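You operate a simulated robot arm through the tools that you are given. There is no shell and no other tool.

The job below is to be done with a simulated robot arm. You get a single attempt, and the scene is never put back.

TASK
Set the controls near the top of the camera bench. At the end: the knob of the levelling base is turned to up; the knob of the arm stand is turned to loose; the roller knob is turned to tight; the focus wheel is turned to far; whatever was shut is shut again. Leave all else as you found it, and nothing knocked over.

The check looks at the end state, three seconds after you hand in, the way a careful person would. Anything else that was tipped, shoved, dropped, spilled or broken makes it a failure.

THE ROBOT
A 7-joint arm with a two-finger parallel gripper, fixed in place. Base frame: the origin is at the foot of the arm, x ahead of it, y to its left, z up; the work surface is at about z = 80. Units: cm, degrees, N and s.
Its first joint turns from -166.0 to 166.0 degrees. Payload 4.4 kg.
Tool frame: the origin (TCP) lies between the finger pads and is the grasp point; the fingertips stand 2.3 cm ahead of it; z points along the fingers, y is the line along which they close. Largest opening 9.4 cm; finger width 3.8, thickness 1; the body of the gripper, 5.4 by 9.6 cm, starts 3.9 cm behind the TCP.
Orientation is told as [roll, pitch, yaw] about the base's x, y, z axes, in that order, counted from this pose: with the fingers straight down and closing along the base's y, the tool's x points along the base's -x, its y along +y and its z along -z.

THE INTERFACE
- The arm moves only by the tool drive_tool. Its argument "rows" is one flat list of numbers, 7 for each row, row after row: the turn, a rotation vector about the tool's x, y, z in units of 60 degrees (1.0 is 60 degrees), then the shift along the tool's x, y, z in units of 150 mm (1.0 is 150 mm), then the closure, from 0 (fully open) to 1 (shut). In form: [ax, ay, az, x, y, z, hand, ax, ay, az, x, y, z, hand, ...]. A call has 1 to 20 rows; each row is the pose to reach, as a shift and turn from the pose commanded when the call began, along the tool's axes at that moment. A call with a number of a shift or a turn outside -1 to 1 is refused whole. A row lasts 0.2 s, in which the tool goes at most 5 cm and 8.6 degrees; a call with a longer step from one row to the next is refused whole, and so is a gripper value outside its range. Where a pose cannot be reached the arm comes as near as it can. A force on the tool above 40 N (or 10 N above the force at the start of the call, whichever is more), or a blocked arm, ends the call early, and 0.2 s more pass. The fingers move at their own pace (about 7.2 cm/s each) and stop on an object; they squeeze with about 23 N. The grip force told is the motor's: it shows also when the fingers shut on nothing. Time passes only in rows, and 0.2 s behind the last, so rows that repeat a pose let the fingers close. The reply holds the time, the measured pose of the TCP, the force on the tool along the base axes, the opening and the grip force, in the units named above and with some noise, with the torque about the TCP (base axes, N m) and any sound that the robot's microphone picked up, and new pictures: "show" is both (left out), scene, wrist or none.
- Cameras (640 x 400 px; columns grow to the right, rows downward): "scene" is fixed at [39.94, -64.92, 164.31]; the picture's right is [0.85, -0.53, 0.00], its down [-0.32, -0.50, -0.80] and it looks along [0.43, 0.68, -0.59] (base axes); focal length 324 px, centre (320, 200). "wrist" rides on the gripper at [8.6, 1.6, -7.4] in the tool frame; the picture's right is [-0.18, 0.98, 0.00], its down [-0.58, -0.11, -0.81] and it looks along [-0.79, -0.15, 0.59] (tool axes); focal length 243 px, centre (320, 200). There is no depth. A picture from a camera that has moved, and an enlarged one, comes with that camera's place and axes in the base frame and with its lens.
- inspect(camera, box): a new picture of the part [left, top, right, bottom] of that camera's present view, enlarged. The clock stands still meanwhile.
- sign_off(): hands the job in; it is judged then, once.

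Nothing tells you positions but the pictures and the camera data. Unless the task says otherwise, let go and move clear before handing in.

The tools are called after "Request:" as a command line: name --argument value ..., lists and objects as JSON in quotes. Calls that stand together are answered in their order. drive_tool: Moves the arm, as the interface text tells. Its arguments: {"type":"object","properties":{"rows":{"type":"array"},"show":{"type":"string","enum":["both","scene","wrist","none"]}},"required":["rows"]} The other tools are called the same way: inspect (camera, box) takes an enlarged picture of a part of a camera's view; sign_off () hands the job in.

At the start:

```text
t: 0.0
tool_pos: [70.2, -21.67, 135.81]
ee_rot: [0.1, 0.0, 0.1]
ft_force: [-0.7, -0.7, 0.3]
wrist_torque: [-0.03, -0.01, 0.02]
width: 9.4
gripper_force: 0.1
```

scene: 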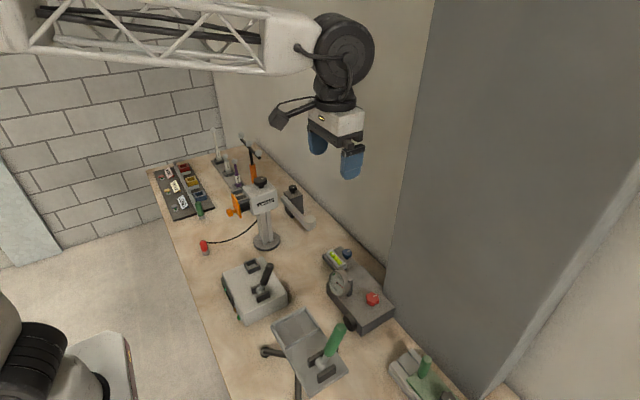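
wrist: 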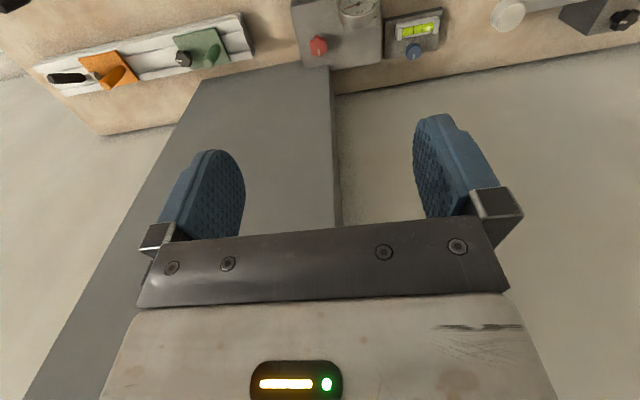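

I see a bench with several instruments: a stand with a column in the middle, boxes with levers, a levelling base with a bubble vial and blue knob, and more. I'll take enlarged views first to identify each control before moving.

Request:
inspect --camera "scene" --box '[140, 120, 300, 220]'

Request:
inspect --camera "scene" --box '[200, 160, 330, 260]'

Request:
inspect --camera "scene" --box '[200, 230, 400, 340]'

Request:
inspect --camera "scene" --box '[250, 290, 470, 400]'

Request:
inspect --camera "wrist" --box '[280, 0, 640, 130]'

Request:
inspect --camera "wrist" --box '[0, 0, 280, 130]'

```text
4.00 times, centred on (220, 170) of scene
camera zoom: at [39.94, -64.92, 164.31], right [0.85, -0.53, 0.0], down [-0.32, -0.5, -0.8], along [0.43, 0.68, -0.59], focal length 1295 px, centre (720, 320)
```

zoom: 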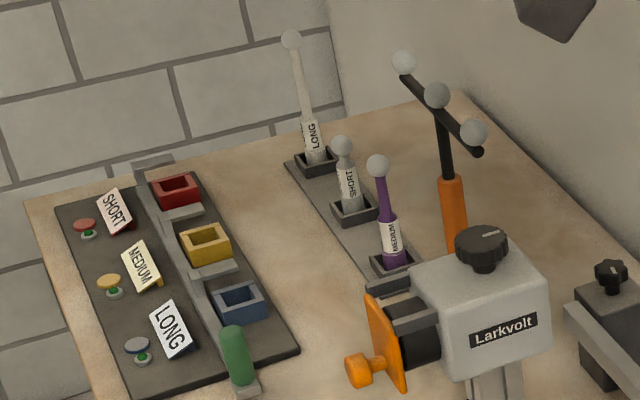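

```text
4.00 times, centred on (265, 210) of scene
camera zoom: at [39.94, -64.92, 164.31], right [0.85, -0.53, 0.0], down [-0.32, -0.5, -0.8], along [0.43, 0.68, -0.59], focal length 1295 px, centre (540, 160)
```

zoom: 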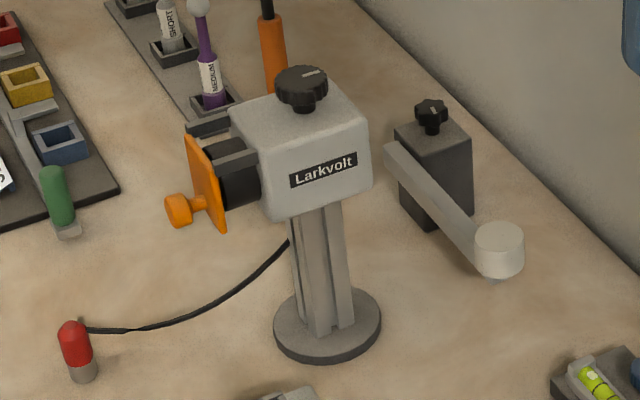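

```text
3.20 times, centred on (300, 285) of scene
camera zoom: at [39.94, -64.92, 164.31], right [0.85, -0.53, 0.0], down [-0.32, -0.5, -0.8], along [0.43, 0.68, -0.59], focal length 1036 px, centre (384, -72)
```

zoom: 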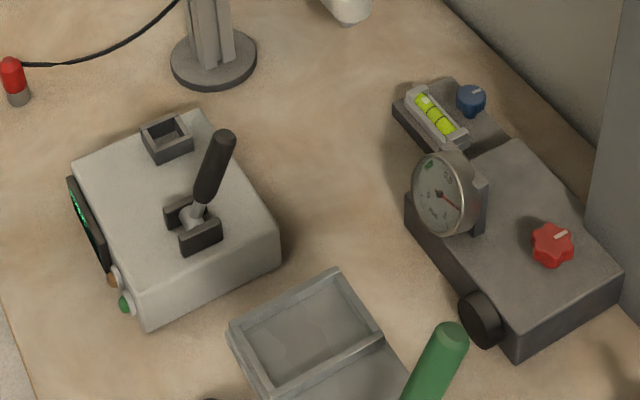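

```text
2.91 times, centred on (360, 345) of scene
camera zoom: at [39.94, -64.92, 164.31], right [0.85, -0.53, 0.0], down [-0.32, -0.5, -0.8], along [0.43, 0.68, -0.59], focal length 942 px, centre (204, -222)
```

zoom: 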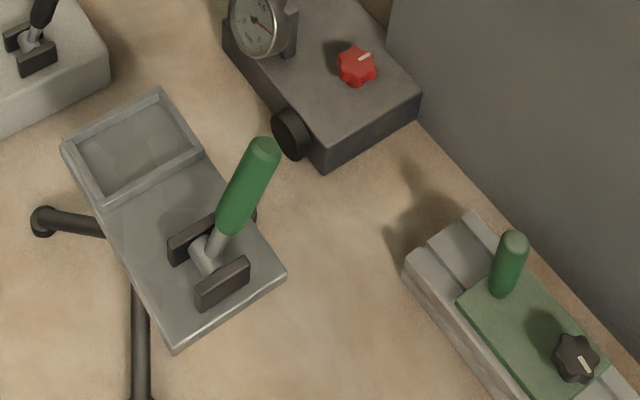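

```text
1.78 times, centred on (460, 65) of wrist
camera zoom: at [61.63, -20.22, 143.35], right [0.18, 0.98, 0.0], down [0.58, -0.11, 0.81], along [0.79, -0.15, -0.59], focal length 431 px, centre (71, 440)
```

zoom: 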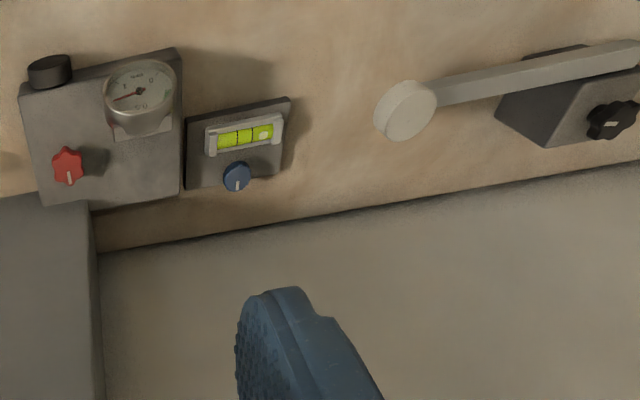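

```text
2.29 times, centred on (140, 65) of wrist
camera zoom: at [61.63, -20.22, 143.35], right [0.18, 0.98, 0.0], down [0.58, -0.11, 0.81], along [0.79, -0.15, -0.59], focal length 555 px, centre (731, 509)
```

zoom: 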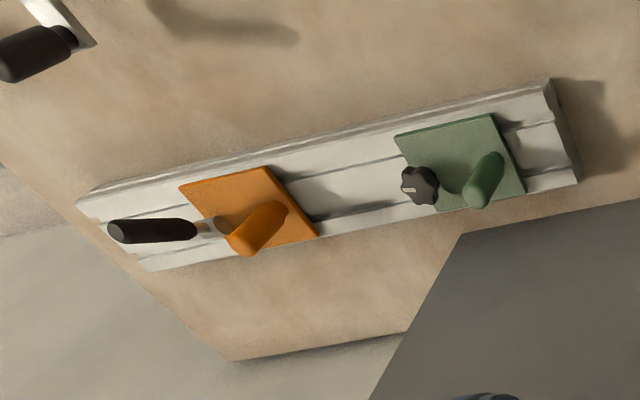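

The four candidates I see are a blue knob by a bubble vial, a black star knob on the arm stand, a red knob on the gauge box and a knob on the "Larkvolt" head. I'll zoom in on each to read the markings.

Request:
inspect --camera "wrist" --box '[290, 0, 370, 60]'

Request:
inspect --camera "wrist" --box '[370, 0, 470, 70]'

Request:
inspect --camera "wrist" --box '[540, 0, 640, 60]'

Request:
inspect --camera "scene" --box '[225, 165, 285, 225]'

Request:
inspect --camera "scene" --box '[320, 240, 400, 320]'

Request:
inspect --camera "scene" --box '[380, 330, 470, 400]'

```text
6.67 times, centred on (330, 30) of wrist
camera zoom: at [61.63, -20.22, 143.35], right [0.18, 0.98, 0.0], down [0.58, -0.11, 0.81], along [0.79, -0.15, -0.59], focal length 1618 px, centre (253, 1333)
```

zoom: 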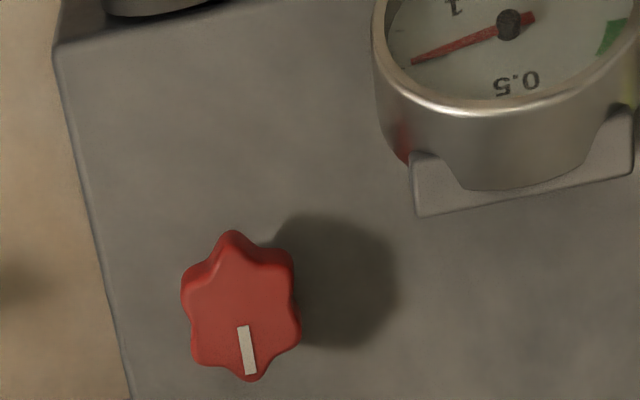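

```text
5.71 times, centred on (420, 35) of wrist
camera zoom: at [61.63, -20.22, 143.35], right [0.18, 0.98, 0.0], down [0.58, -0.11, 0.81], along [0.79, -0.15, -0.59], focal length 1386 px, centre (-251, 1143)
```

zoom: 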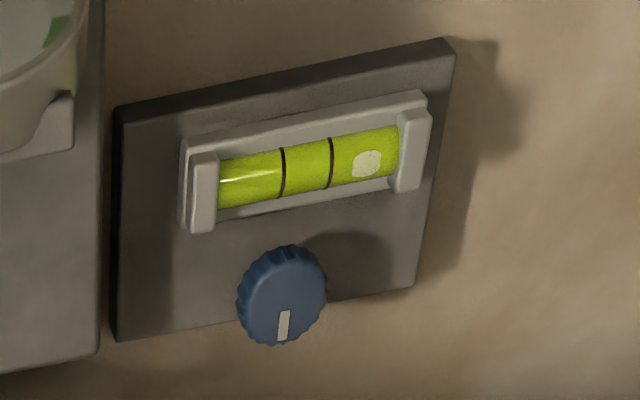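

```text
6.40 times, centred on (590, 30) of wrist
camera zoom: at [61.63, -20.22, 143.35], right [0.18, 0.98, 0.0], down [0.58, -0.11, 0.81], along [0.79, -0.15, -0.59], focal length 1553 px, centre (-1408, 1288)
```

zoom: 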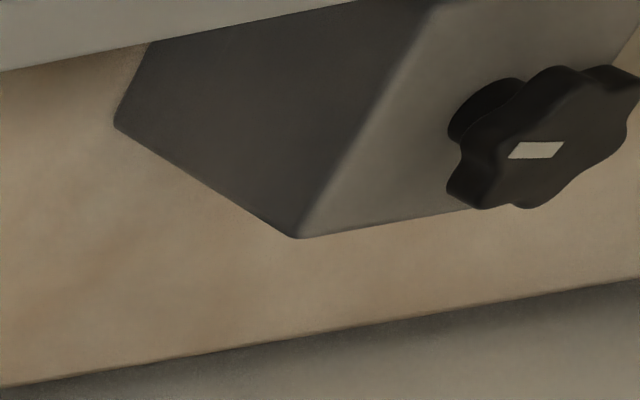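

```text
6.67 times, centred on (255, 195) of scene
camera zoom: at [39.94, -64.92, 164.31], right [0.85, -0.53, 0.0], down [-0.32, -0.5, -0.8], along [0.43, 0.68, -0.59], focal length 2158 px, centre (753, 233)
```

zoom: 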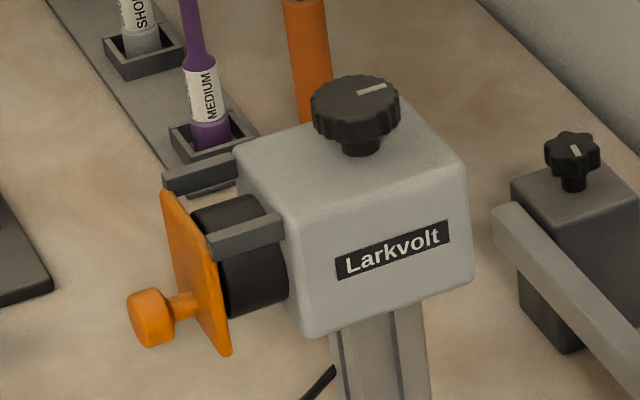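

```text
5.00 times, centred on (360, 280) of scene
camera zoom: at [39.94, -64.92, 164.31], right [0.85, -0.53, 0.0], down [-0.32, -0.5, -0.8], along [0.43, 0.68, -0.59], focal length 1619 px, centre (120, -200)
```

zoom: 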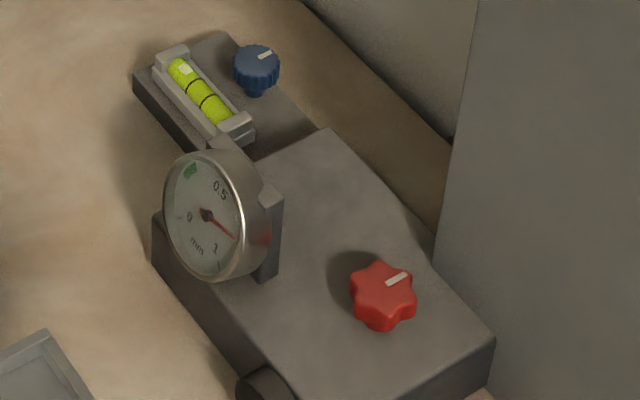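

```text
5.71 times, centred on (425, 365) of scene
camera zoom: at [39.94, -64.92, 164.31], right [0.85, -0.53, 0.0], down [-0.32, -0.5, -0.8], along [0.43, 0.68, -0.59], focal length 1850 px, centre (-280, -743)
```

zoom: 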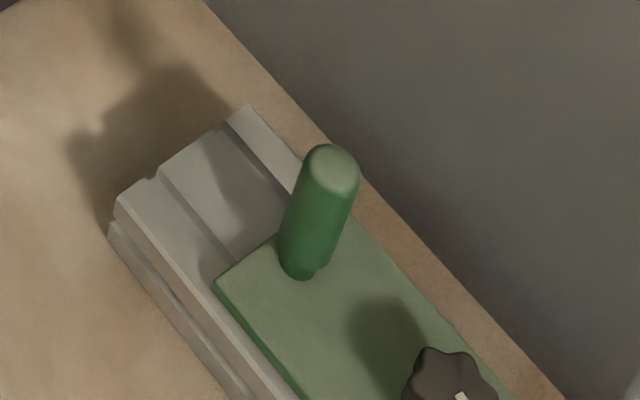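

The knobs have pointer marks but no lettering is visible yet, so their effects (bubble vial, gauge, possibly a screen) may tell. I'll draw the arm back to get a wrist view of the gauge box and vial.

Request:
drive_tool --rows '[0, 0, 0, 0.25, 0, 0.16, 0, 0, 0, 0, 0.5, 0, 0.33, 0, 0, 0, 0, 0.75, 0, 0.5, 0, 0, 0, 0, 1.0, 0, 0.66, 0]'

```text
t: 1.0
tool_pos: [55.06, -21.74, 125.82]
ee_rot: [0.0, 0.0, 0.0]
ft_force: [-0.7, 0.4, -0.1]
wrist_torque: [-0.04, 0.01, 0.03]
width: 9.38
gripper_force: 0.0
camera wrist: at [46.55, -20.25, 133.29], right [0.18, 0.98, 0.0], down [0.58, -0.11, 0.81], along [0.79, -0.15, -0.59], focal length 243 px, centre (320, 200)
```

scene: 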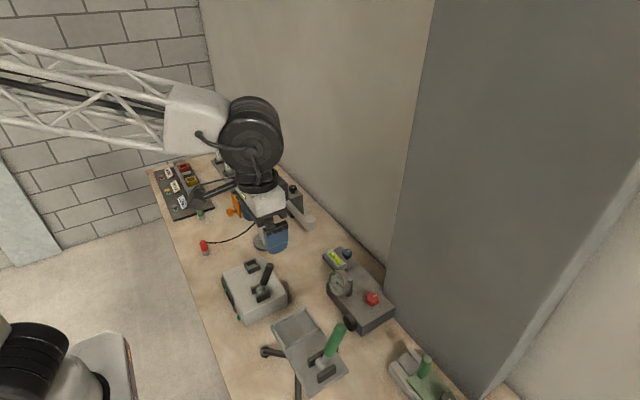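
wrist: 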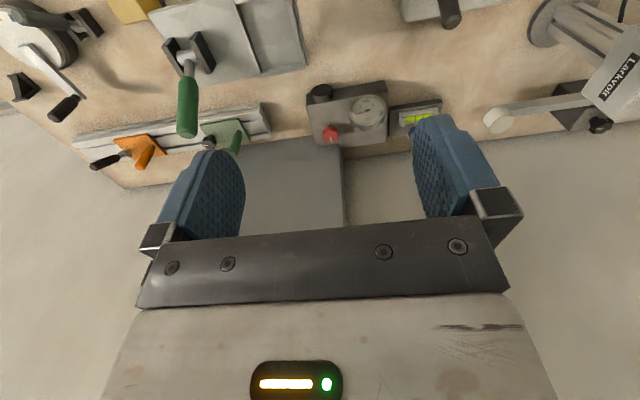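

From here the wrist view takes in more of the bench, including devices further to the right. I'll zoom in on these.

Request:
inspect --camera "wrist" --box '[0, 0, 160, 120]'

Request:
inspect --camera "wrist" --box '[300, 70, 460, 170]'

Request:
inspect --camera "wrist" --box '[470, 0, 640, 140]'

Request:
inspect --camera "wrist" --box '[150, 0, 310, 100]'

```text
3.33 times, centred on (80, 60) of wrist
camera zoom: at [46.55, -20.25, 133.29], right [0.18, 0.98, 0.0], down [0.58, -0.11, 0.81], along [0.79, -0.15, -0.59], focal length 809 px, centre (1120, 667)
```

zoom: 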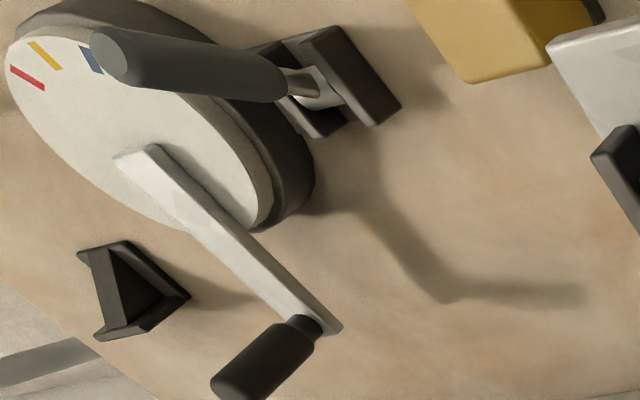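

```text
4.00 times, centred on (380, 120) of wrist
camera zoom: at [46.55, -20.25, 133.29], right [0.18, 0.98, 0.0], down [0.58, -0.11, 0.81], along [0.79, -0.15, -0.59], focal length 970 px, centre (80, 520)
```

zoom: 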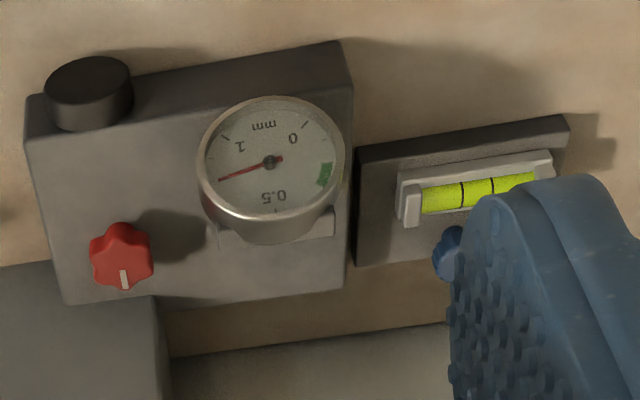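

```text
2.86 times, centred on (555, 70) of wrist
camera zoom: at [46.55, -20.25, 133.29], right [0.18, 0.98, 0.0], down [0.58, -0.11, 0.81], along [0.79, -0.15, -0.59], focal length 693 px, centre (-351, 571)
```

zoom: 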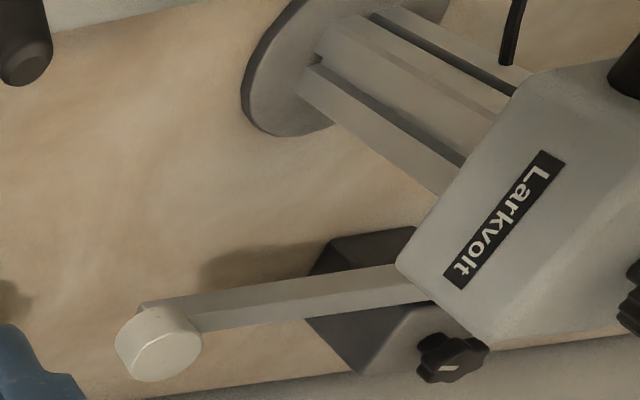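

```text
4.00 times, centred on (230, 50) of wrist
camera zoom: at [46.55, -20.25, 133.29], right [0.18, 0.98, 0.0], down [0.58, -0.11, 0.81], along [0.79, -0.15, -0.59], focal length 970 px, centre (680, 800)
```

zoom: 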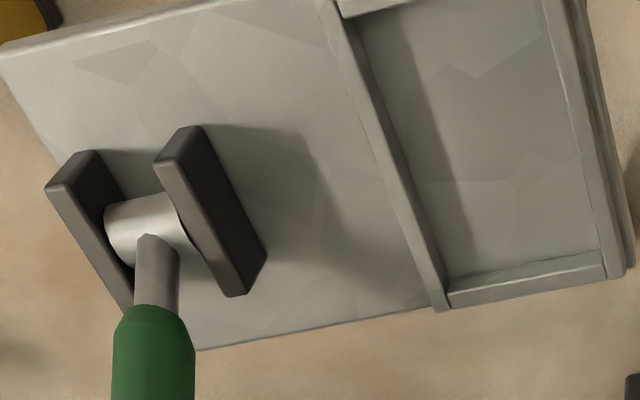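

The gauge box has a mm dial with a green zone, and the Larkvolt camera has an orange cover on its lens side facing the arm. I'll move left and back to look at the camera's front and the left part of the bench.

Request:
drive_tool --rows '[0, 0, 0, 0.2, 0.25, 0, 0, 0, 0, 0, 0.4, 0.5, 0, 0, 0, 0, 0, 0.6, 0.75, 0, 0, 0, 0, 0, 0.8, 1.0, 0, 0]' --show "none"

Request:
drive_tool --rows '[0, 0, 0, 0.1, 0.25, 0, 0, 0, 0, 0, 0.2, 0.5, 0, 0, 0, 0, 0, 0.3, 0.75, 0, 0, 0, 0, 0, 0.4, 1.0, 0, 0]' --show "wrist"

```text
t: 2.0
tool_pos: [43.06, -6.72, 125.81]
ee_rot: [0.0, 0.2, 0.0]
ft_force: [-0.4, 0.5, 0.2]
wrist_torque: [0.0, 0.0, 0.02]
width: 9.41
gripper_force: 0.1
```

```text
t: 3.0
tool_pos: [36.95, 8.17, 125.96]
ee_rot: [-0.1, 0.0, 0.0]
ft_force: [1.2, 0.1, 0.1]
wrist_torque: [-0.03, 0.0, 0.01]
width: 9.4
gripper_force: 0.0
camera wrist: at [28.46, 9.81, 133.46], right [0.18, 0.98, 0.0], down [0.58, -0.11, 0.81], along [0.79, -0.15, -0.59], focal length 243 px, centre (320, 200)
```

wrist: 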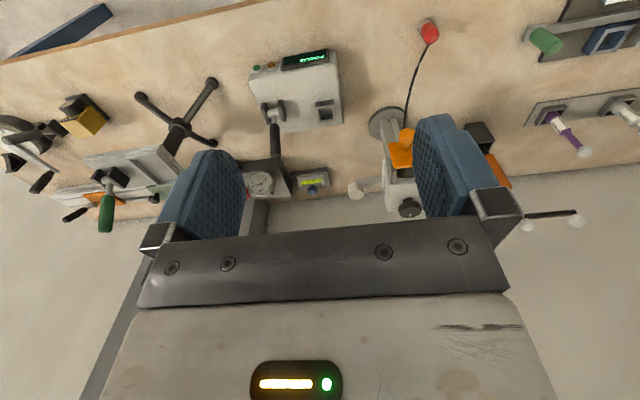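

Request:
inspect --camera "wrist" --box '[350, 90, 450, 230]'

Request:
inspect --camera "wrist" --box '[240, 40, 350, 130]'

Request:
inspect --camera "wrist" --box '[0, 60, 230, 230]'

Request:
inspect --camera "wrist" --box '[460, 0, 640, 240]'

Request:
inspect --camera "wrist" --box '[0, 0, 140, 70]'

```text
2.86 times, centred on (400, 160) of wrist
camera zoom: at [28.46, 9.81, 133.46], right [0.18, 0.98, 0.0], down [0.58, -0.11, 0.81], along [0.79, -0.15, -0.59], focal length 693 px, centre (91, 314)
```

zoom: 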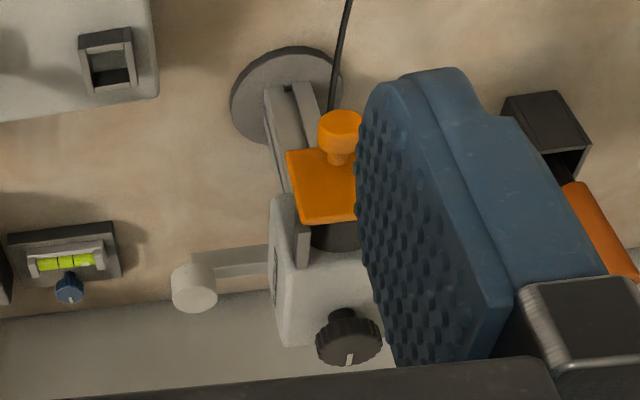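

```text
4.44 times, centred on (295, 85) of wrist
camera zoom: at [28.46, 9.81, 133.46], right [0.18, 0.98, 0.0], down [0.58, -0.11, 0.81], along [0.79, -0.15, -0.59], focal length 1078 px, centre (431, 711)
```

zoom: 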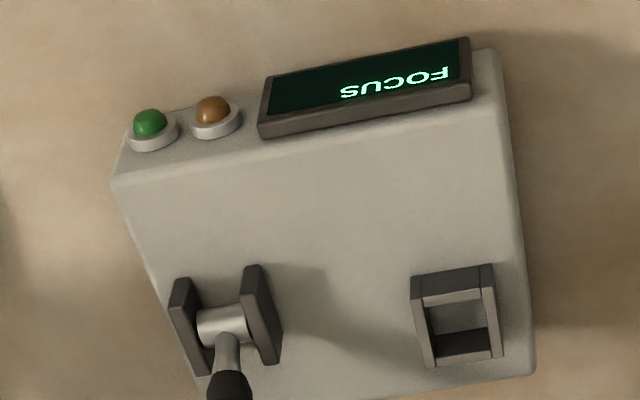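

```text
2.35 times, centred on (115, 145) of wrist
camera zoom: at [28.46, 9.81, 133.46], right [0.18, 0.98, 0.0], down [0.58, -0.11, 0.81], along [0.79, -0.15, -0.59], focal length 571 px, centre (802, 329)
```

zoom: 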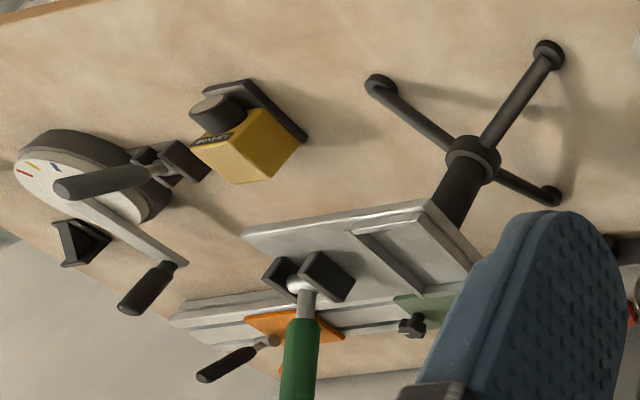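

```text
1.67 times, centred on (550, 120) of wrist
camera zoom: at [28.46, 9.81, 133.46], right [0.18, 0.98, 0.0], down [0.58, -0.11, 0.81], along [0.79, -0.15, -0.59], focal length 404 px, centre (-63, 333)
```

zoom: 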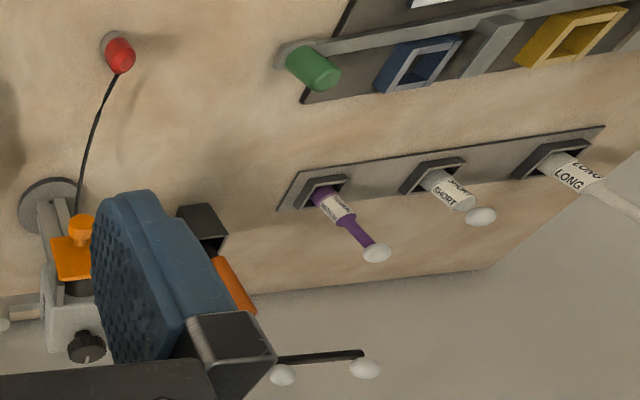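

```text
4.57 times, centred on (70, 35) of wrist
camera zoom: at [28.46, 9.81, 133.46], right [0.18, 0.98, 0.0], down [0.58, -0.11, 0.81], along [0.79, -0.15, -0.59], focal length 1109 px, centre (1463, 954)
```

zoom: 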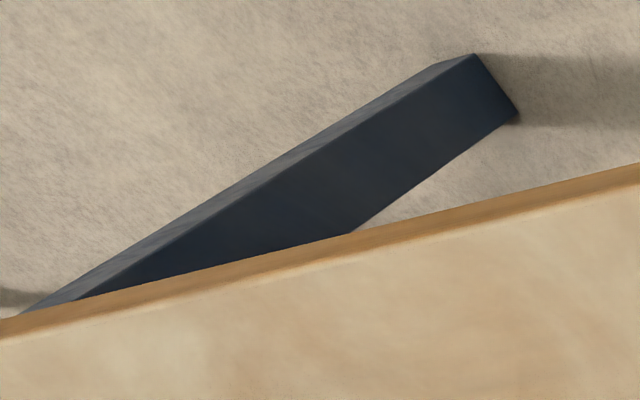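

The display on the white box reads "FOCUS", and there is a yellow box with a black knob and label at the far right of the bench. I'll move right to get a better look at that end.

Request:
drive_tool --rows '[0, 0, 0, 0, -0.25, 0, 0, 0, 0, 0, 0, -0.5, 0, 0, 0, 0, 0, 0, -0.75, 0, 0, 0, 0, 0, 0, -1.0, 0, 0]' --show "none"

Request:
drive_tool --rows '[0, 0, 0, 0, -0.25, 0, 0, 0, 0, 0, 0, -0.5, 0, 0, 0, 0, 0, 0, -0.75, 0, 0, 0, 0, 0, 0, -1.0, 0, 0]' --show "none"

Request:
drive_tool --rows '[0, 0, 0, 0.1, -0.25, 0, 0, 0, 0, 0, 0.2, -0.5, 0, 0, 0, 0, 0, 0.3, -0.75, 0, 0, 0, 0, 0, 0.4, -1.0, 0, 0]' --show "both"

```text
t: 4.0
tool_pos: [37.12, -6.76, 126.08]
ee_rot: [0.0, 0.0, 0.1]
ft_force: [0.6, -0.4, 0.2]
wrist_torque: [0.0, -0.02, 0.05]
width: 9.38
gripper_force: 0.0
```

```text
t: 5.0
tool_pos: [37.22, -21.54, 126.03]
ee_rot: [0.0, -0.1, 0.1]
ft_force: [-0.7, 0.3, 0.0]
wrist_torque: [-0.02, -0.01, 0.01]
width: 9.38
gripper_force: 0.0
```

```text
t: 5.8
tool_pos: [37.44, -24.03, 128.46]
ee_rot: [-2.1, -2.1, 11.1]
ft_force: [0.4, 0.3, 0.0]
wrist_torque: [0.03, 0.03, -0.01]
width: 9.39
gripper_force: 0.1
stopped in row 3: the arm was blocked; the commanded pose is now the measured one
camera wrist: at [28.53, -23.91, 135.47], right [-0.01, 1.0, -0.03], down [0.56, 0.03, 0.83], along [0.83, -0.01, -0.56], focal length 243 px, centre (320, 200)
```

scene: 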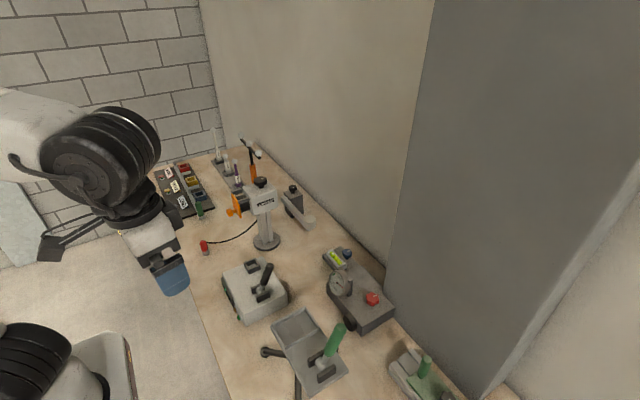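
wrist: 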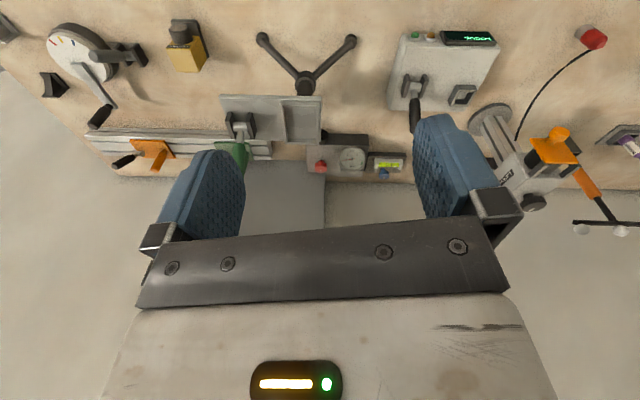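

The arm hit a joint limit with no contact. From here the wrist camera sees the right end of the bench, so I'll zoom in on it.

Request:
inspect --camera "wrist" --box '[30, 0, 230, 130]'

Request:
inspect --camera "wrist" --box '[160, 10, 220, 80]'

Request:
inspect --camera "wrist" --box '[380, 20, 510, 110]'

Request:
inspect --camera "wrist" --box '[300, 120, 420, 190]'

Request:
inspect --camera "wrist" --box '[470, 90, 620, 220]'

```text
3.08 times, centred on (130, 65) of wrist
camera zoom: at [28.53, -23.91, 135.47], right [-0.01, 1.0, -0.03], down [0.56, 0.03, 0.83], along [0.83, -0.01, -0.56], focal length 746 px, centre (905, 615)
```

zoom: 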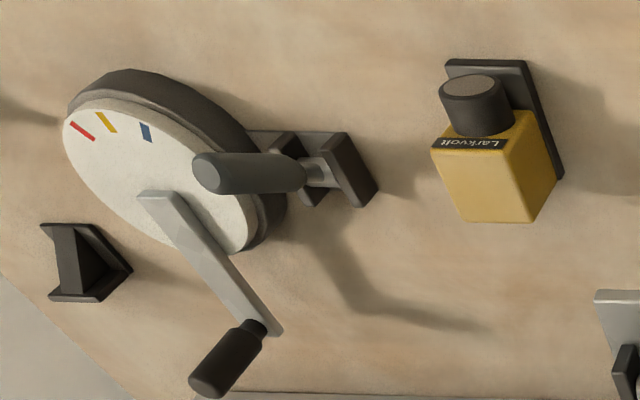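

```text
5.71 times, centred on (190, 45) of wrist
camera zoom: at [28.53, -23.91, 135.47], right [-0.01, 1.0, -0.03], down [0.56, 0.03, 0.83], along [0.83, -0.01, -0.56], focal length 1386 px, centre (1063, 1086)
```

zoom: 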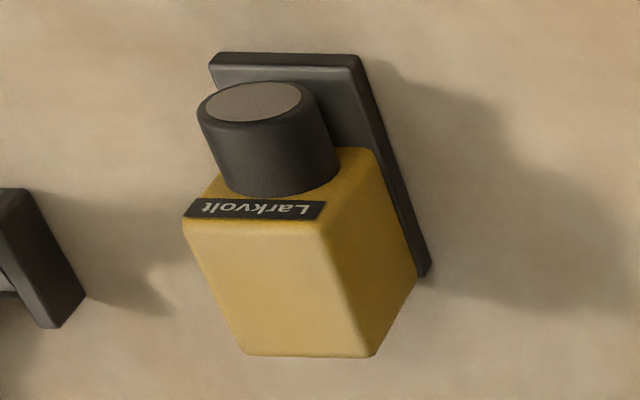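

```text
4.44 times, centred on (445, 65) of wrist
camera zoom: at [28.53, -23.91, 135.47], right [-0.01, 1.0, -0.03], down [0.56, 0.03, 0.83], along [0.83, -0.01, -0.56], focal length 1078 px, centre (-236, 800)
```

zoom: 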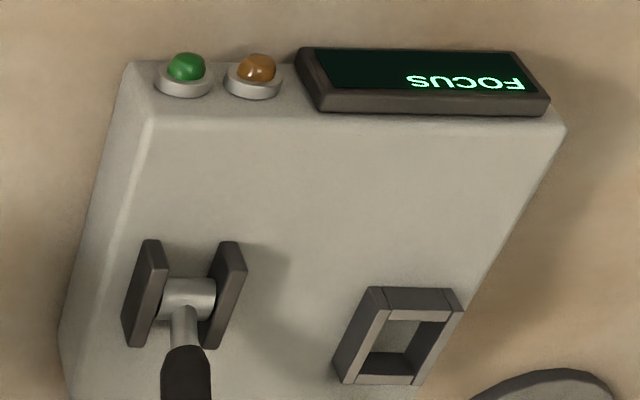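

```text
5.33 times, centred on (360, 155) of wrist
camera zoom: at [28.53, -23.91, 135.47], right [-0.01, 1.0, -0.03], down [0.56, 0.03, 0.83], along [0.83, -0.01, -0.56], focal length 1294 px, centre (107, 440)
```

zoom: 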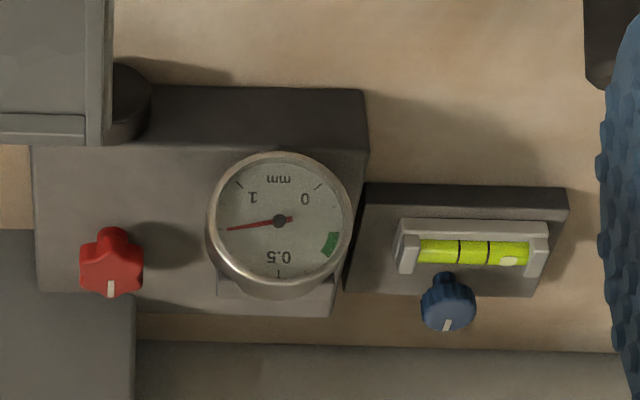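

```text
3.08 times, centred on (545, 155) of wrist
camera zoom: at [28.53, -23.91, 135.47], right [-0.01, 1.0, -0.03], down [0.56, 0.03, 0.83], along [0.83, -0.01, -0.56], focal length 746 px, centre (-372, 338)
```

zoom: 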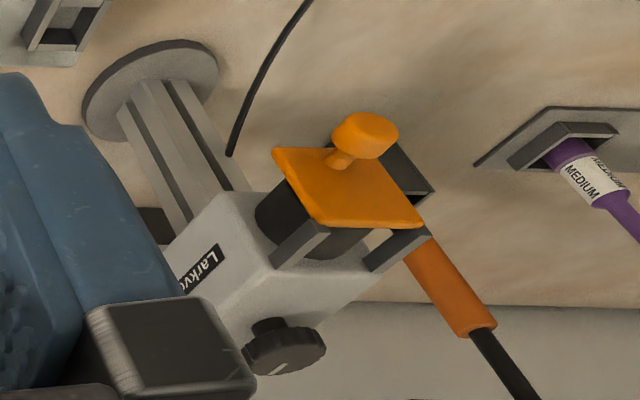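

Nothing here is lettered, so I take the blue knob as the levelling base's, the black star knob as the arm stand's, the red knob on the roller and gauge box as the roller's, and the top wheel of the Larkvolt camera as the focus wheel. I estimate the blue knob at about (89.5, -4, 84). I'll straighten the tool and go there first.

Request:
drive_tool --rows '[-0.009, 0.009, 0.046, -0.228, 0.125, 0, 0, -0.018, 0.018, 0.092, -0.456, 0.25, 0, 0, -0.026, 0.026, 0.139, -0.685, 0.375, 0, 0, -0.035, 0.035, 0.185, -0.913, 0.5, 0, 0]' --show "none"

```text
t: 6.8
tool_pos: [49.51, -14.25, 128.65]
ee_rot: [0.3, -0.1, -0.3]
ft_force: [-0.2, -1.0, -0.1]
wrist_torque: [0.01, 0.0, -0.02]
width: 9.42
gripper_force: 0.0
```

Orientation is straight again. I'll move in steps to a hover above the blue knob.

Request:
drive_tool --rows '[0, 0, 0, -0.25, 0.083, 0.133, 0.2, 0, 0, 0, -0.5, 0.167, 0.267, 0.4, 0, 0, 0, -0.75, 0.25, 0.4, 0.47, 0, 0, 0, -1.0, 0.333, 0.533, 0.47]' --show "none"

Request:
drive_tool --rows '[0, 0, 0, -0.25, 0.083, 0.1, 0.47, 0, 0, 0, -0.5, 0.167, 0.2, 0.47, 0, 0, 0, -0.75, 0.25, 0.3, 0.47, 0, 0, 0, -1.0, 0.333, 0.4, 0.47]' --show "wrist"

```text
t: 7.8
tool_pos: [64.49, -9.28, 120.73]
ee_rot: [0.3, -0.3, -0.4]
ft_force: [0.3, -0.6, 0.4]
wrist_torque: [0.01, 0.01, 0.0]
width: 5.0
gripper_force: 0.0
```

```text
t: 8.8
tool_pos: [79.52, -4.29, 114.8]
ee_rot: [0.3, -0.3, -0.3]
ft_force: [0.4, 0.1, -0.3]
wrist_torque: [-0.03, 0.0, 0.03]
width: 4.95
gripper_force: 0.1
camera wrist: at [70.97, -2.77, 122.27], right [0.19, 0.98, 0.0], down [0.58, -0.11, 0.81], along [0.79, -0.15, -0.59], focal length 243 px, centre (320, 200)
```

wrist: 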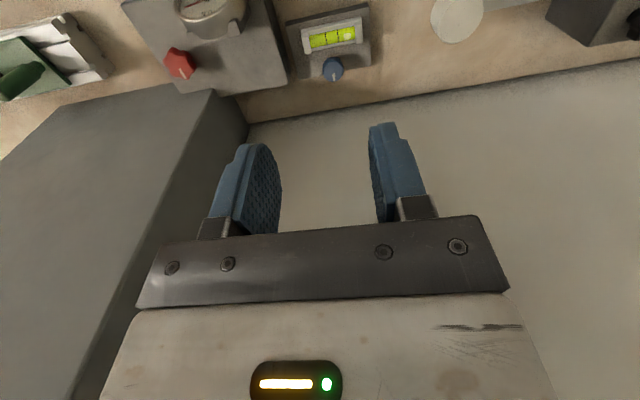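

The blue knob triangulates to about (89.2, -4.0, 84). I'll move directly above it and descend partway.

Request:
drive_tool --rows '[0, 0, 0, -0.2, 0.005, 0.2, 0.47, 0, 0, 0, -0.4, 0.01, 0.4, 0.47, 0, 0, 0, -0.6, 0.015, 0.6, 0.47, 0, 0, 0, -0.64, 0.02, 0.85, 0.47, 0, 0, 0, -0.64, 0.02, 1.0, 0.47]' --show "both"

Request:
inspect --camera "wrist" --box '[220, 0, 420, 125]'

```text
t: 10.0
tool_pos: [89.31, -3.94, 99.86]
ee_rot: [0.2, -0.3, -0.3]
ft_force: [0.2, 0.0, 0.7]
wrist_torque: [0.0, 0.01, 0.01]
width: 5.0
gripper_force: 0.0
camera wrist: at [80.74, -2.51, 107.24], right [0.19, 0.98, 0.0], down [0.58, -0.11, 0.81], along [0.79, -0.15, -0.59], focal length 243 px, centre (320, 200)
```

scene: 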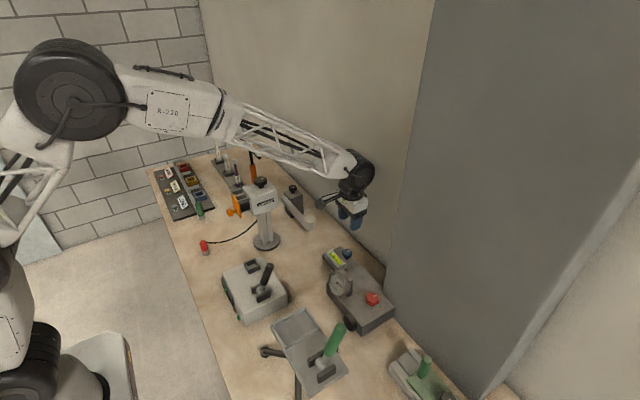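
wrist: 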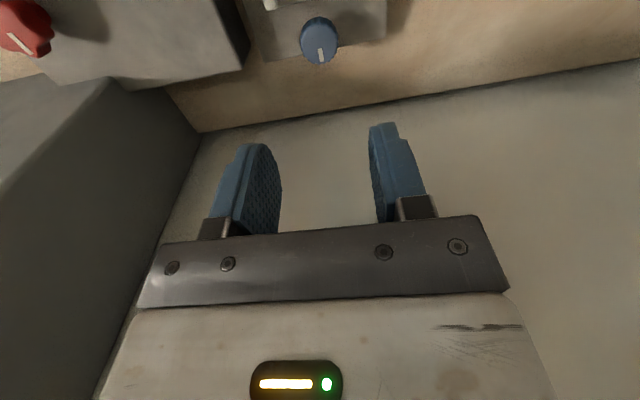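

```text
3.20 times, centred on (320, 62) of wrist
camera zoom: at [80.74, -2.51, 107.24], right [0.19, 0.98, 0.0], down [0.58, -0.11, 0.81], along [0.79, -0.15, -0.59], focal length 776 px, centre (320, 640)
```

zoom: 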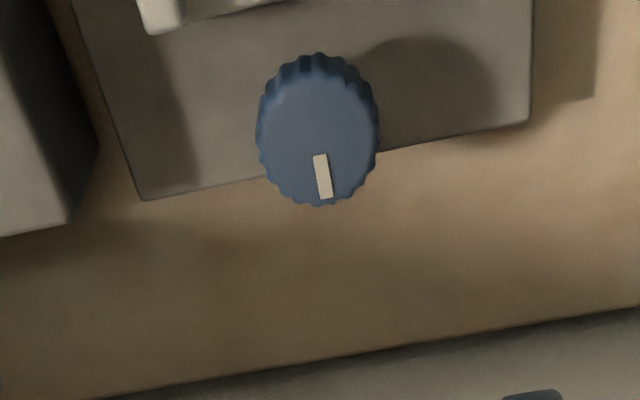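

The knob is directly below the fingers with its pointer toward +x. I'll descend most of the way and check before gripping.

Request:
drive_tool --rows '[0, 0, 0, -0.01, -0.01, 0.25, 0.47, 0, 0, 0, -0.01, -0.01, 0.5, 0.47, 0, 0, 0, -0.01, -0.01, 0.7, 0.47, 0, 0, 0, -0.01, -0.01, 0.787, 0.47]' --show "both"

Request:
inspect --camera "wrist" --box '[200, 0, 440, 240]'

Request:
inspect --camera "scene" --box '[310, 220, 400, 280]'

```text
t: 11.0
tool_pos: [89.47, -4.11, 88.01]
ee_rot: [0.1, -0.2, -0.3]
ft_force: [0.4, 0.2, 0.9]
wrist_torque: [0.03, 0.01, -0.01]
width: 4.97
gripper_force: 0.0
camera wrist: at [80.82, -2.5, 95.44], right [0.19, 0.98, 0.0], down [0.58, -0.11, 0.81], along [0.79, -0.15, -0.59], focal length 243 px, centre (320, 200)
```

scene: 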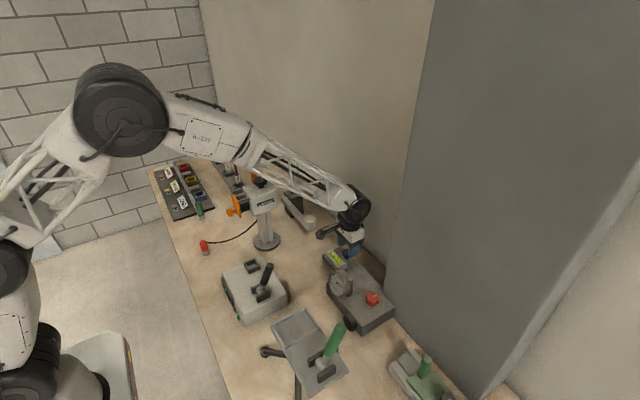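
wrist: 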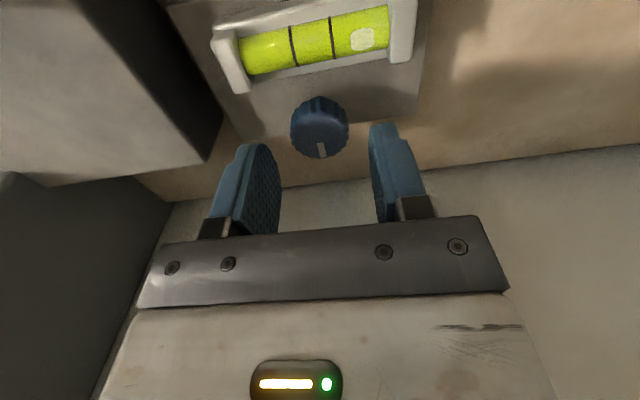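

```text
1.67 times, centred on (320, 120) of wrist
camera zoom: at [80.82, -2.5, 95.44], right [0.19, 0.98, 0.0], down [0.58, -0.11, 0.81], along [0.79, -0.15, -0.59], focal length 404 px, centre (320, 333)
```

zoom: 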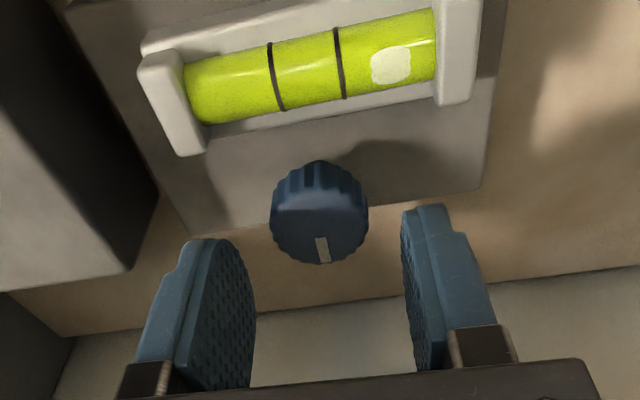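

```text
6.67 times, centred on (355, 250) of scene
camera zoom: at [39.94, -64.92, 164.31], right [0.85, -0.53, 0.0], down [-0.32, -0.5, -0.8], along [0.43, 0.68, -0.59], focal length 2158 px, centre (87, -133)
```

zoom: 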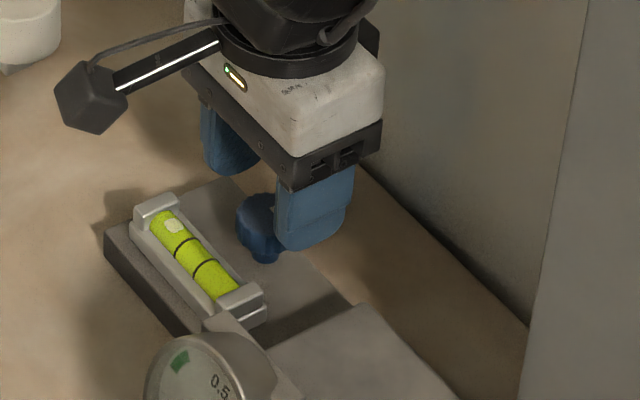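

The knob sits between the fingers, about 3.3 cm across with its top near z = 84.5. I'll lower to grip height and close on it.

Request:
drive_tool --rows '[0, 0, 0, 0, 0, 0.12, 0.47, 0, 0, 0, 0, 0, 0.22, 0.47, 0, 0, 0, 0, 0, 0.22, 0.47]' --show "wrist"

```text
t: 11.8
tool_pos: [89.33, -4.13, 84.72]
ee_rot: [0.2, -0.2, -0.2]
ft_force: [0.3, 0.7, 0.6]
wrist_torque: [0.04, -0.04, 0.0]
width: 4.97
gripper_force: 0.1
camera wrist: at [80.84, -2.53, 92.14], right [0.19, 0.98, 0.0], down [0.58, -0.11, 0.81], along [0.79, -0.15, -0.59], focal length 243 px, centre (320, 200)
```

wrist: 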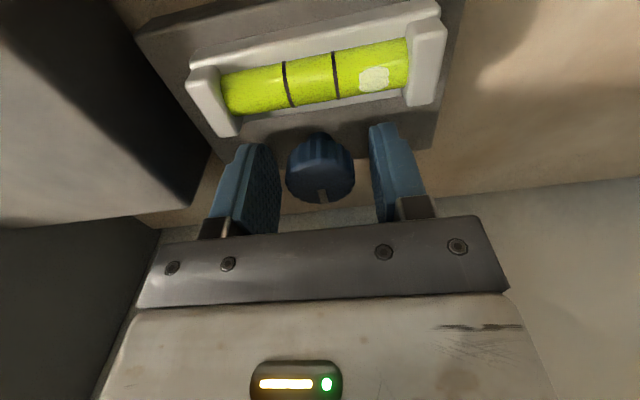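

The knob is centred between the fingers. I'll close gently.

Request:
drive_tool --rows '[0, 0, 0, 0, 0, 0, 0.6, 0, 0, 0, 0, 0, 0, 0.66, 0, 0, 0, 0, 0, 0, 0.72, 0, 0, 0, 0, 0, 0, 0.72]' --show "wrist"

```text
t: 12.8
tool_pos: [89.33, -4.03, 84.66]
ee_rot: [0.3, -0.2, -0.3]
ft_force: [0.8, 10.1, -1.3]
wrist_torque: [0.13, -0.01, -0.02]
width: 3.14
gripper_force: 44.6
camera wrist: at [80.84, -2.49, 92.14], right [0.19, 0.98, 0.0], down [0.58, -0.11, 0.81], along [0.79, -0.15, -0.59], focal length 243 px, centre (320, 200)
```

wrist: 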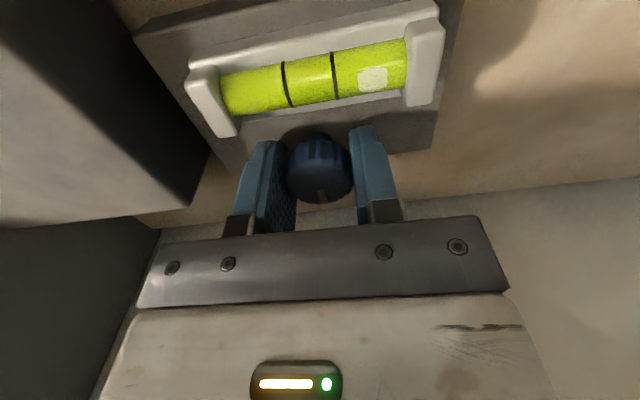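

Gripped at 3.1 cm, slightly off to one side, so I'll ease that with a small shift. Then I'll turn a little clockwise to see whether the knob moves and how the bubble responds.

Request:
drive_tool --rows '[0, 0, 0, 0, 0.007, 0, 0.72, 0, 0, 0.05, 0, 0.007, 0, 0.72, 0, 0, 0.1, 0, 0.007, 0, 0.72, 0, 0, 0.15, 0, 0.007, 0, 0.72, 0, 0, 0.2, 0, 0.007, 0, 0.72]' --show "wrist"

```text
t: 14.0
tool_pos: [89.33, -4.04, 84.74]
ee_rot: [0.2, -0.2, -12.5]
ft_force: [6.2, -27.9, -8.7]
wrist_torque: [-0.39, -0.64, 0.05]
width: 3.16
gripper_force: 44.6
camera wrist: at [81.37, -0.74, 92.15], right [0.39, 0.92, 0.0], down [0.54, -0.23, 0.81], along [0.74, -0.31, -0.59], focal length 243 px, centre (320, 200)
```

wrist: 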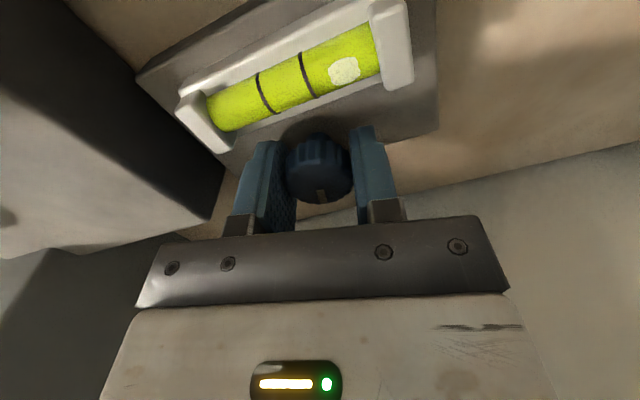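

The knob follows the gripper. Side force has risen from my small shift, so I'll back that out and keep turning while I watch the bubble.

Request:
drive_tool --rows '[0, 0, 0, -0.001, -0.0045, 0, 0.72, 0, 0, 0.06, -0.001, -0.0045, 0, 0.72, 0, 0, 0.12, -0.001, -0.0045, 0, 0.72, 0, 0, 0.18, -0.001, -0.0045, 0, 0.72, 0, 0, 0.24, -0.001, -0.0045, 0, 0.72, 0, 0, 0.3, -0.001, -0.0045, 0, 0.72]' --show "wrist"

Request:
inspect --camera "scene" --box '[310, 220, 400, 280]'

```text
t: 14.9
tool_pos: [89.38, -4.03, 84.78]
ee_rot: [0.2, -0.1, -21.4]
ft_force: [1.7, -9.8, -1.8]
wrist_torque: [-0.28, -0.03, -0.01]
width: 3.17
gripper_force: 45.0
stopped in row 4: the force on the tool passed its limit at 42 N (the readings are from after the stop); the commanded pose is now the measured one
camera wrist: at [82.01, 0.48, 92.16], right [0.53, 0.85, 0.0], down [0.5, -0.32, 0.81], along [0.68, -0.43, -0.59], focal length 243 px, centre (320, 200)
```

wrist: 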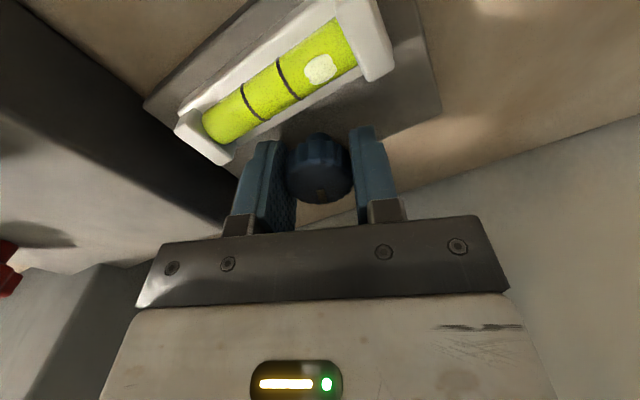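

```text
6.67 times, centred on (355, 250) of scene
camera zoom: at [39.94, -64.92, 164.31], right [0.85, -0.53, 0.0], down [-0.32, -0.5, -0.8], along [0.43, 0.68, -0.59], focal length 2158 px, centre (87, -133)
```

zoom: 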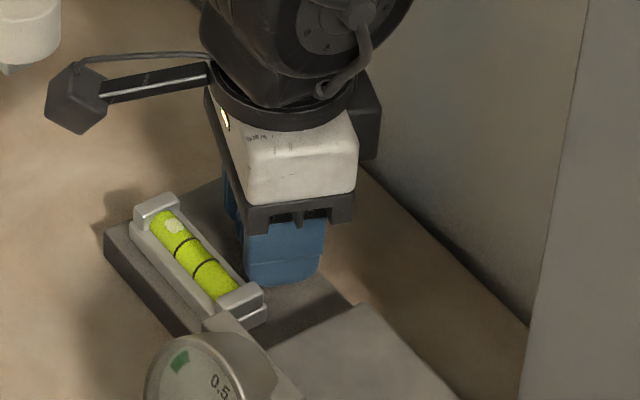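

The knob turns freely (low torque), but the side force built up, which suggests the knob axis is a little off the tool axis. I'll look closely before continuing.

Request:
inspect --camera "wrist" --box '[220, 100, 420, 225]'

Request:
inspect --camera "scene" --box '[330, 240, 370, 265]'

```text
3.20 times, centred on (320, 162) of wrist
camera zoom: at [82.01, 0.48, 92.16], right [0.53, 0.85, 0.0], down [0.5, -0.32, 0.81], along [0.68, -0.43, -0.59], focal length 776 px, centre (320, 320)
```

zoom: 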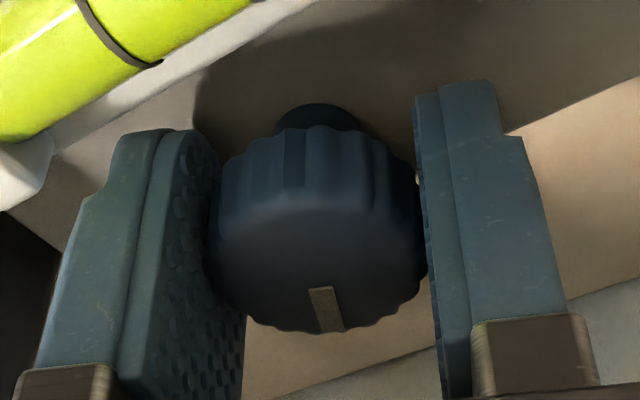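

```text
16.00 times, centred on (350, 252) of scene
camera zoom: at [39.94, -64.92, 164.31], right [0.85, -0.53, 0.0], down [-0.32, -0.5, -0.8], along [0.43, 0.68, -0.59], focal length 5180 px, centre (-160, -640)
```

zoom: 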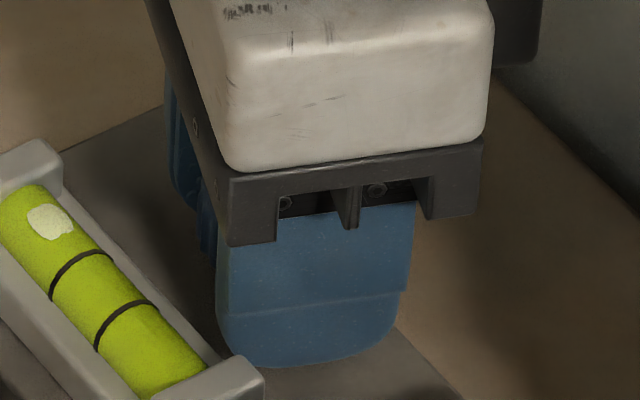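

The top face looks well centred. I'll lighten the grip and turn in smaller steps, checking the side force each time.

Request:
drive_tool --rows '[0, 0, 0, 0, -0.0015, 0, 0.68, 0, 0, 0, 0, -0.0015, 0, 0.68, 0, 0, 0.05, 0, -0.0015, 0, 0.68, 0, 0, 0.1, 0, -0.0015, 0, 0.68, 0, 0, 0.15, 0, -0.0015, 0, 0.68]' --show "none"

```text
t: 16.1
tool_pos: [89.33, -4.05, 84.66]
ee_rot: [0.1, -0.1, -30.6]
ft_force: [1.2, -12.7, -5.5]
wrist_torque: [-0.53, -0.71, 0.01]
width: 3.14
gripper_force: 45.2
```

Side force stays acceptable in small steps. I'll continue clockwise.

Request:
drive_tool --rows '[0, 0, 0.05, -0.001, -0.0017, 0, 0.68, 0, 0, 0.1, -0.001, -0.0017, 0, 0.68, 0, 0, 0.15, -0.001, -0.0017, 0, 0.68, 0, 0, 0.2, -0.001, -0.0017, 0, 0.68]' --show "wrist"

Request:
inspect --camera "scene" --box '[310, 220, 400, 280]'

```text
t: 17.1
tool_pos: [89.32, -4.21, 84.77]
ee_rot: [0.2, 0.1, -42.6]
ft_force: [-3.5, -20.0, -8.4]
wrist_torque: [-0.66, -0.6, 0.03]
width: 3.16
gripper_force: 44.9
camera wrist: at [84.16, 2.78, 92.18], right [0.8, 0.6, 0.0], down [0.35, -0.48, 0.81], along [0.48, -0.64, -0.59], focal length 243 px, centre (320, 200)
```

wrist: 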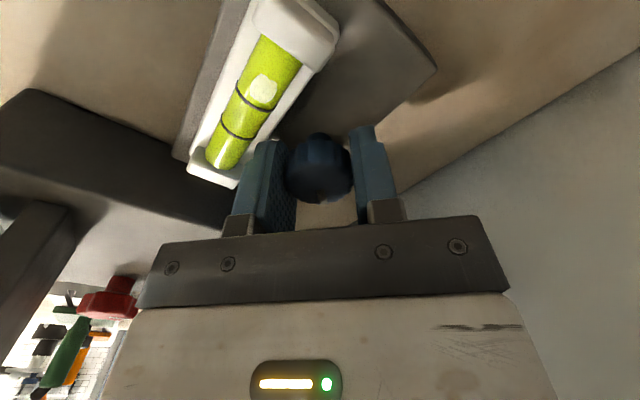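

```text
6.67 times, centred on (355, 250) of scene
camera zoom: at [39.94, -64.92, 164.31], right [0.85, -0.53, 0.0], down [-0.32, -0.5, -0.8], along [0.43, 0.68, -0.59], focal length 2158 px, centre (87, -133)
```

zoom: 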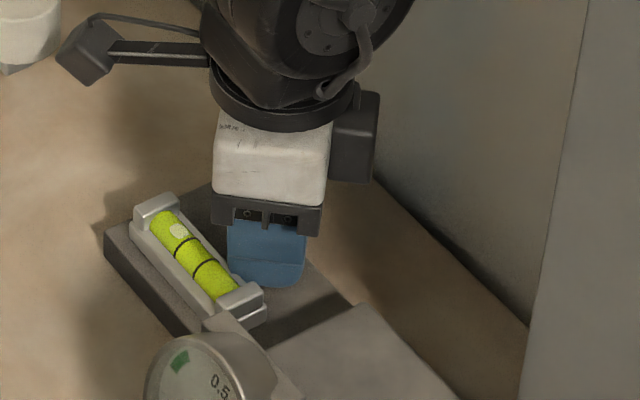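

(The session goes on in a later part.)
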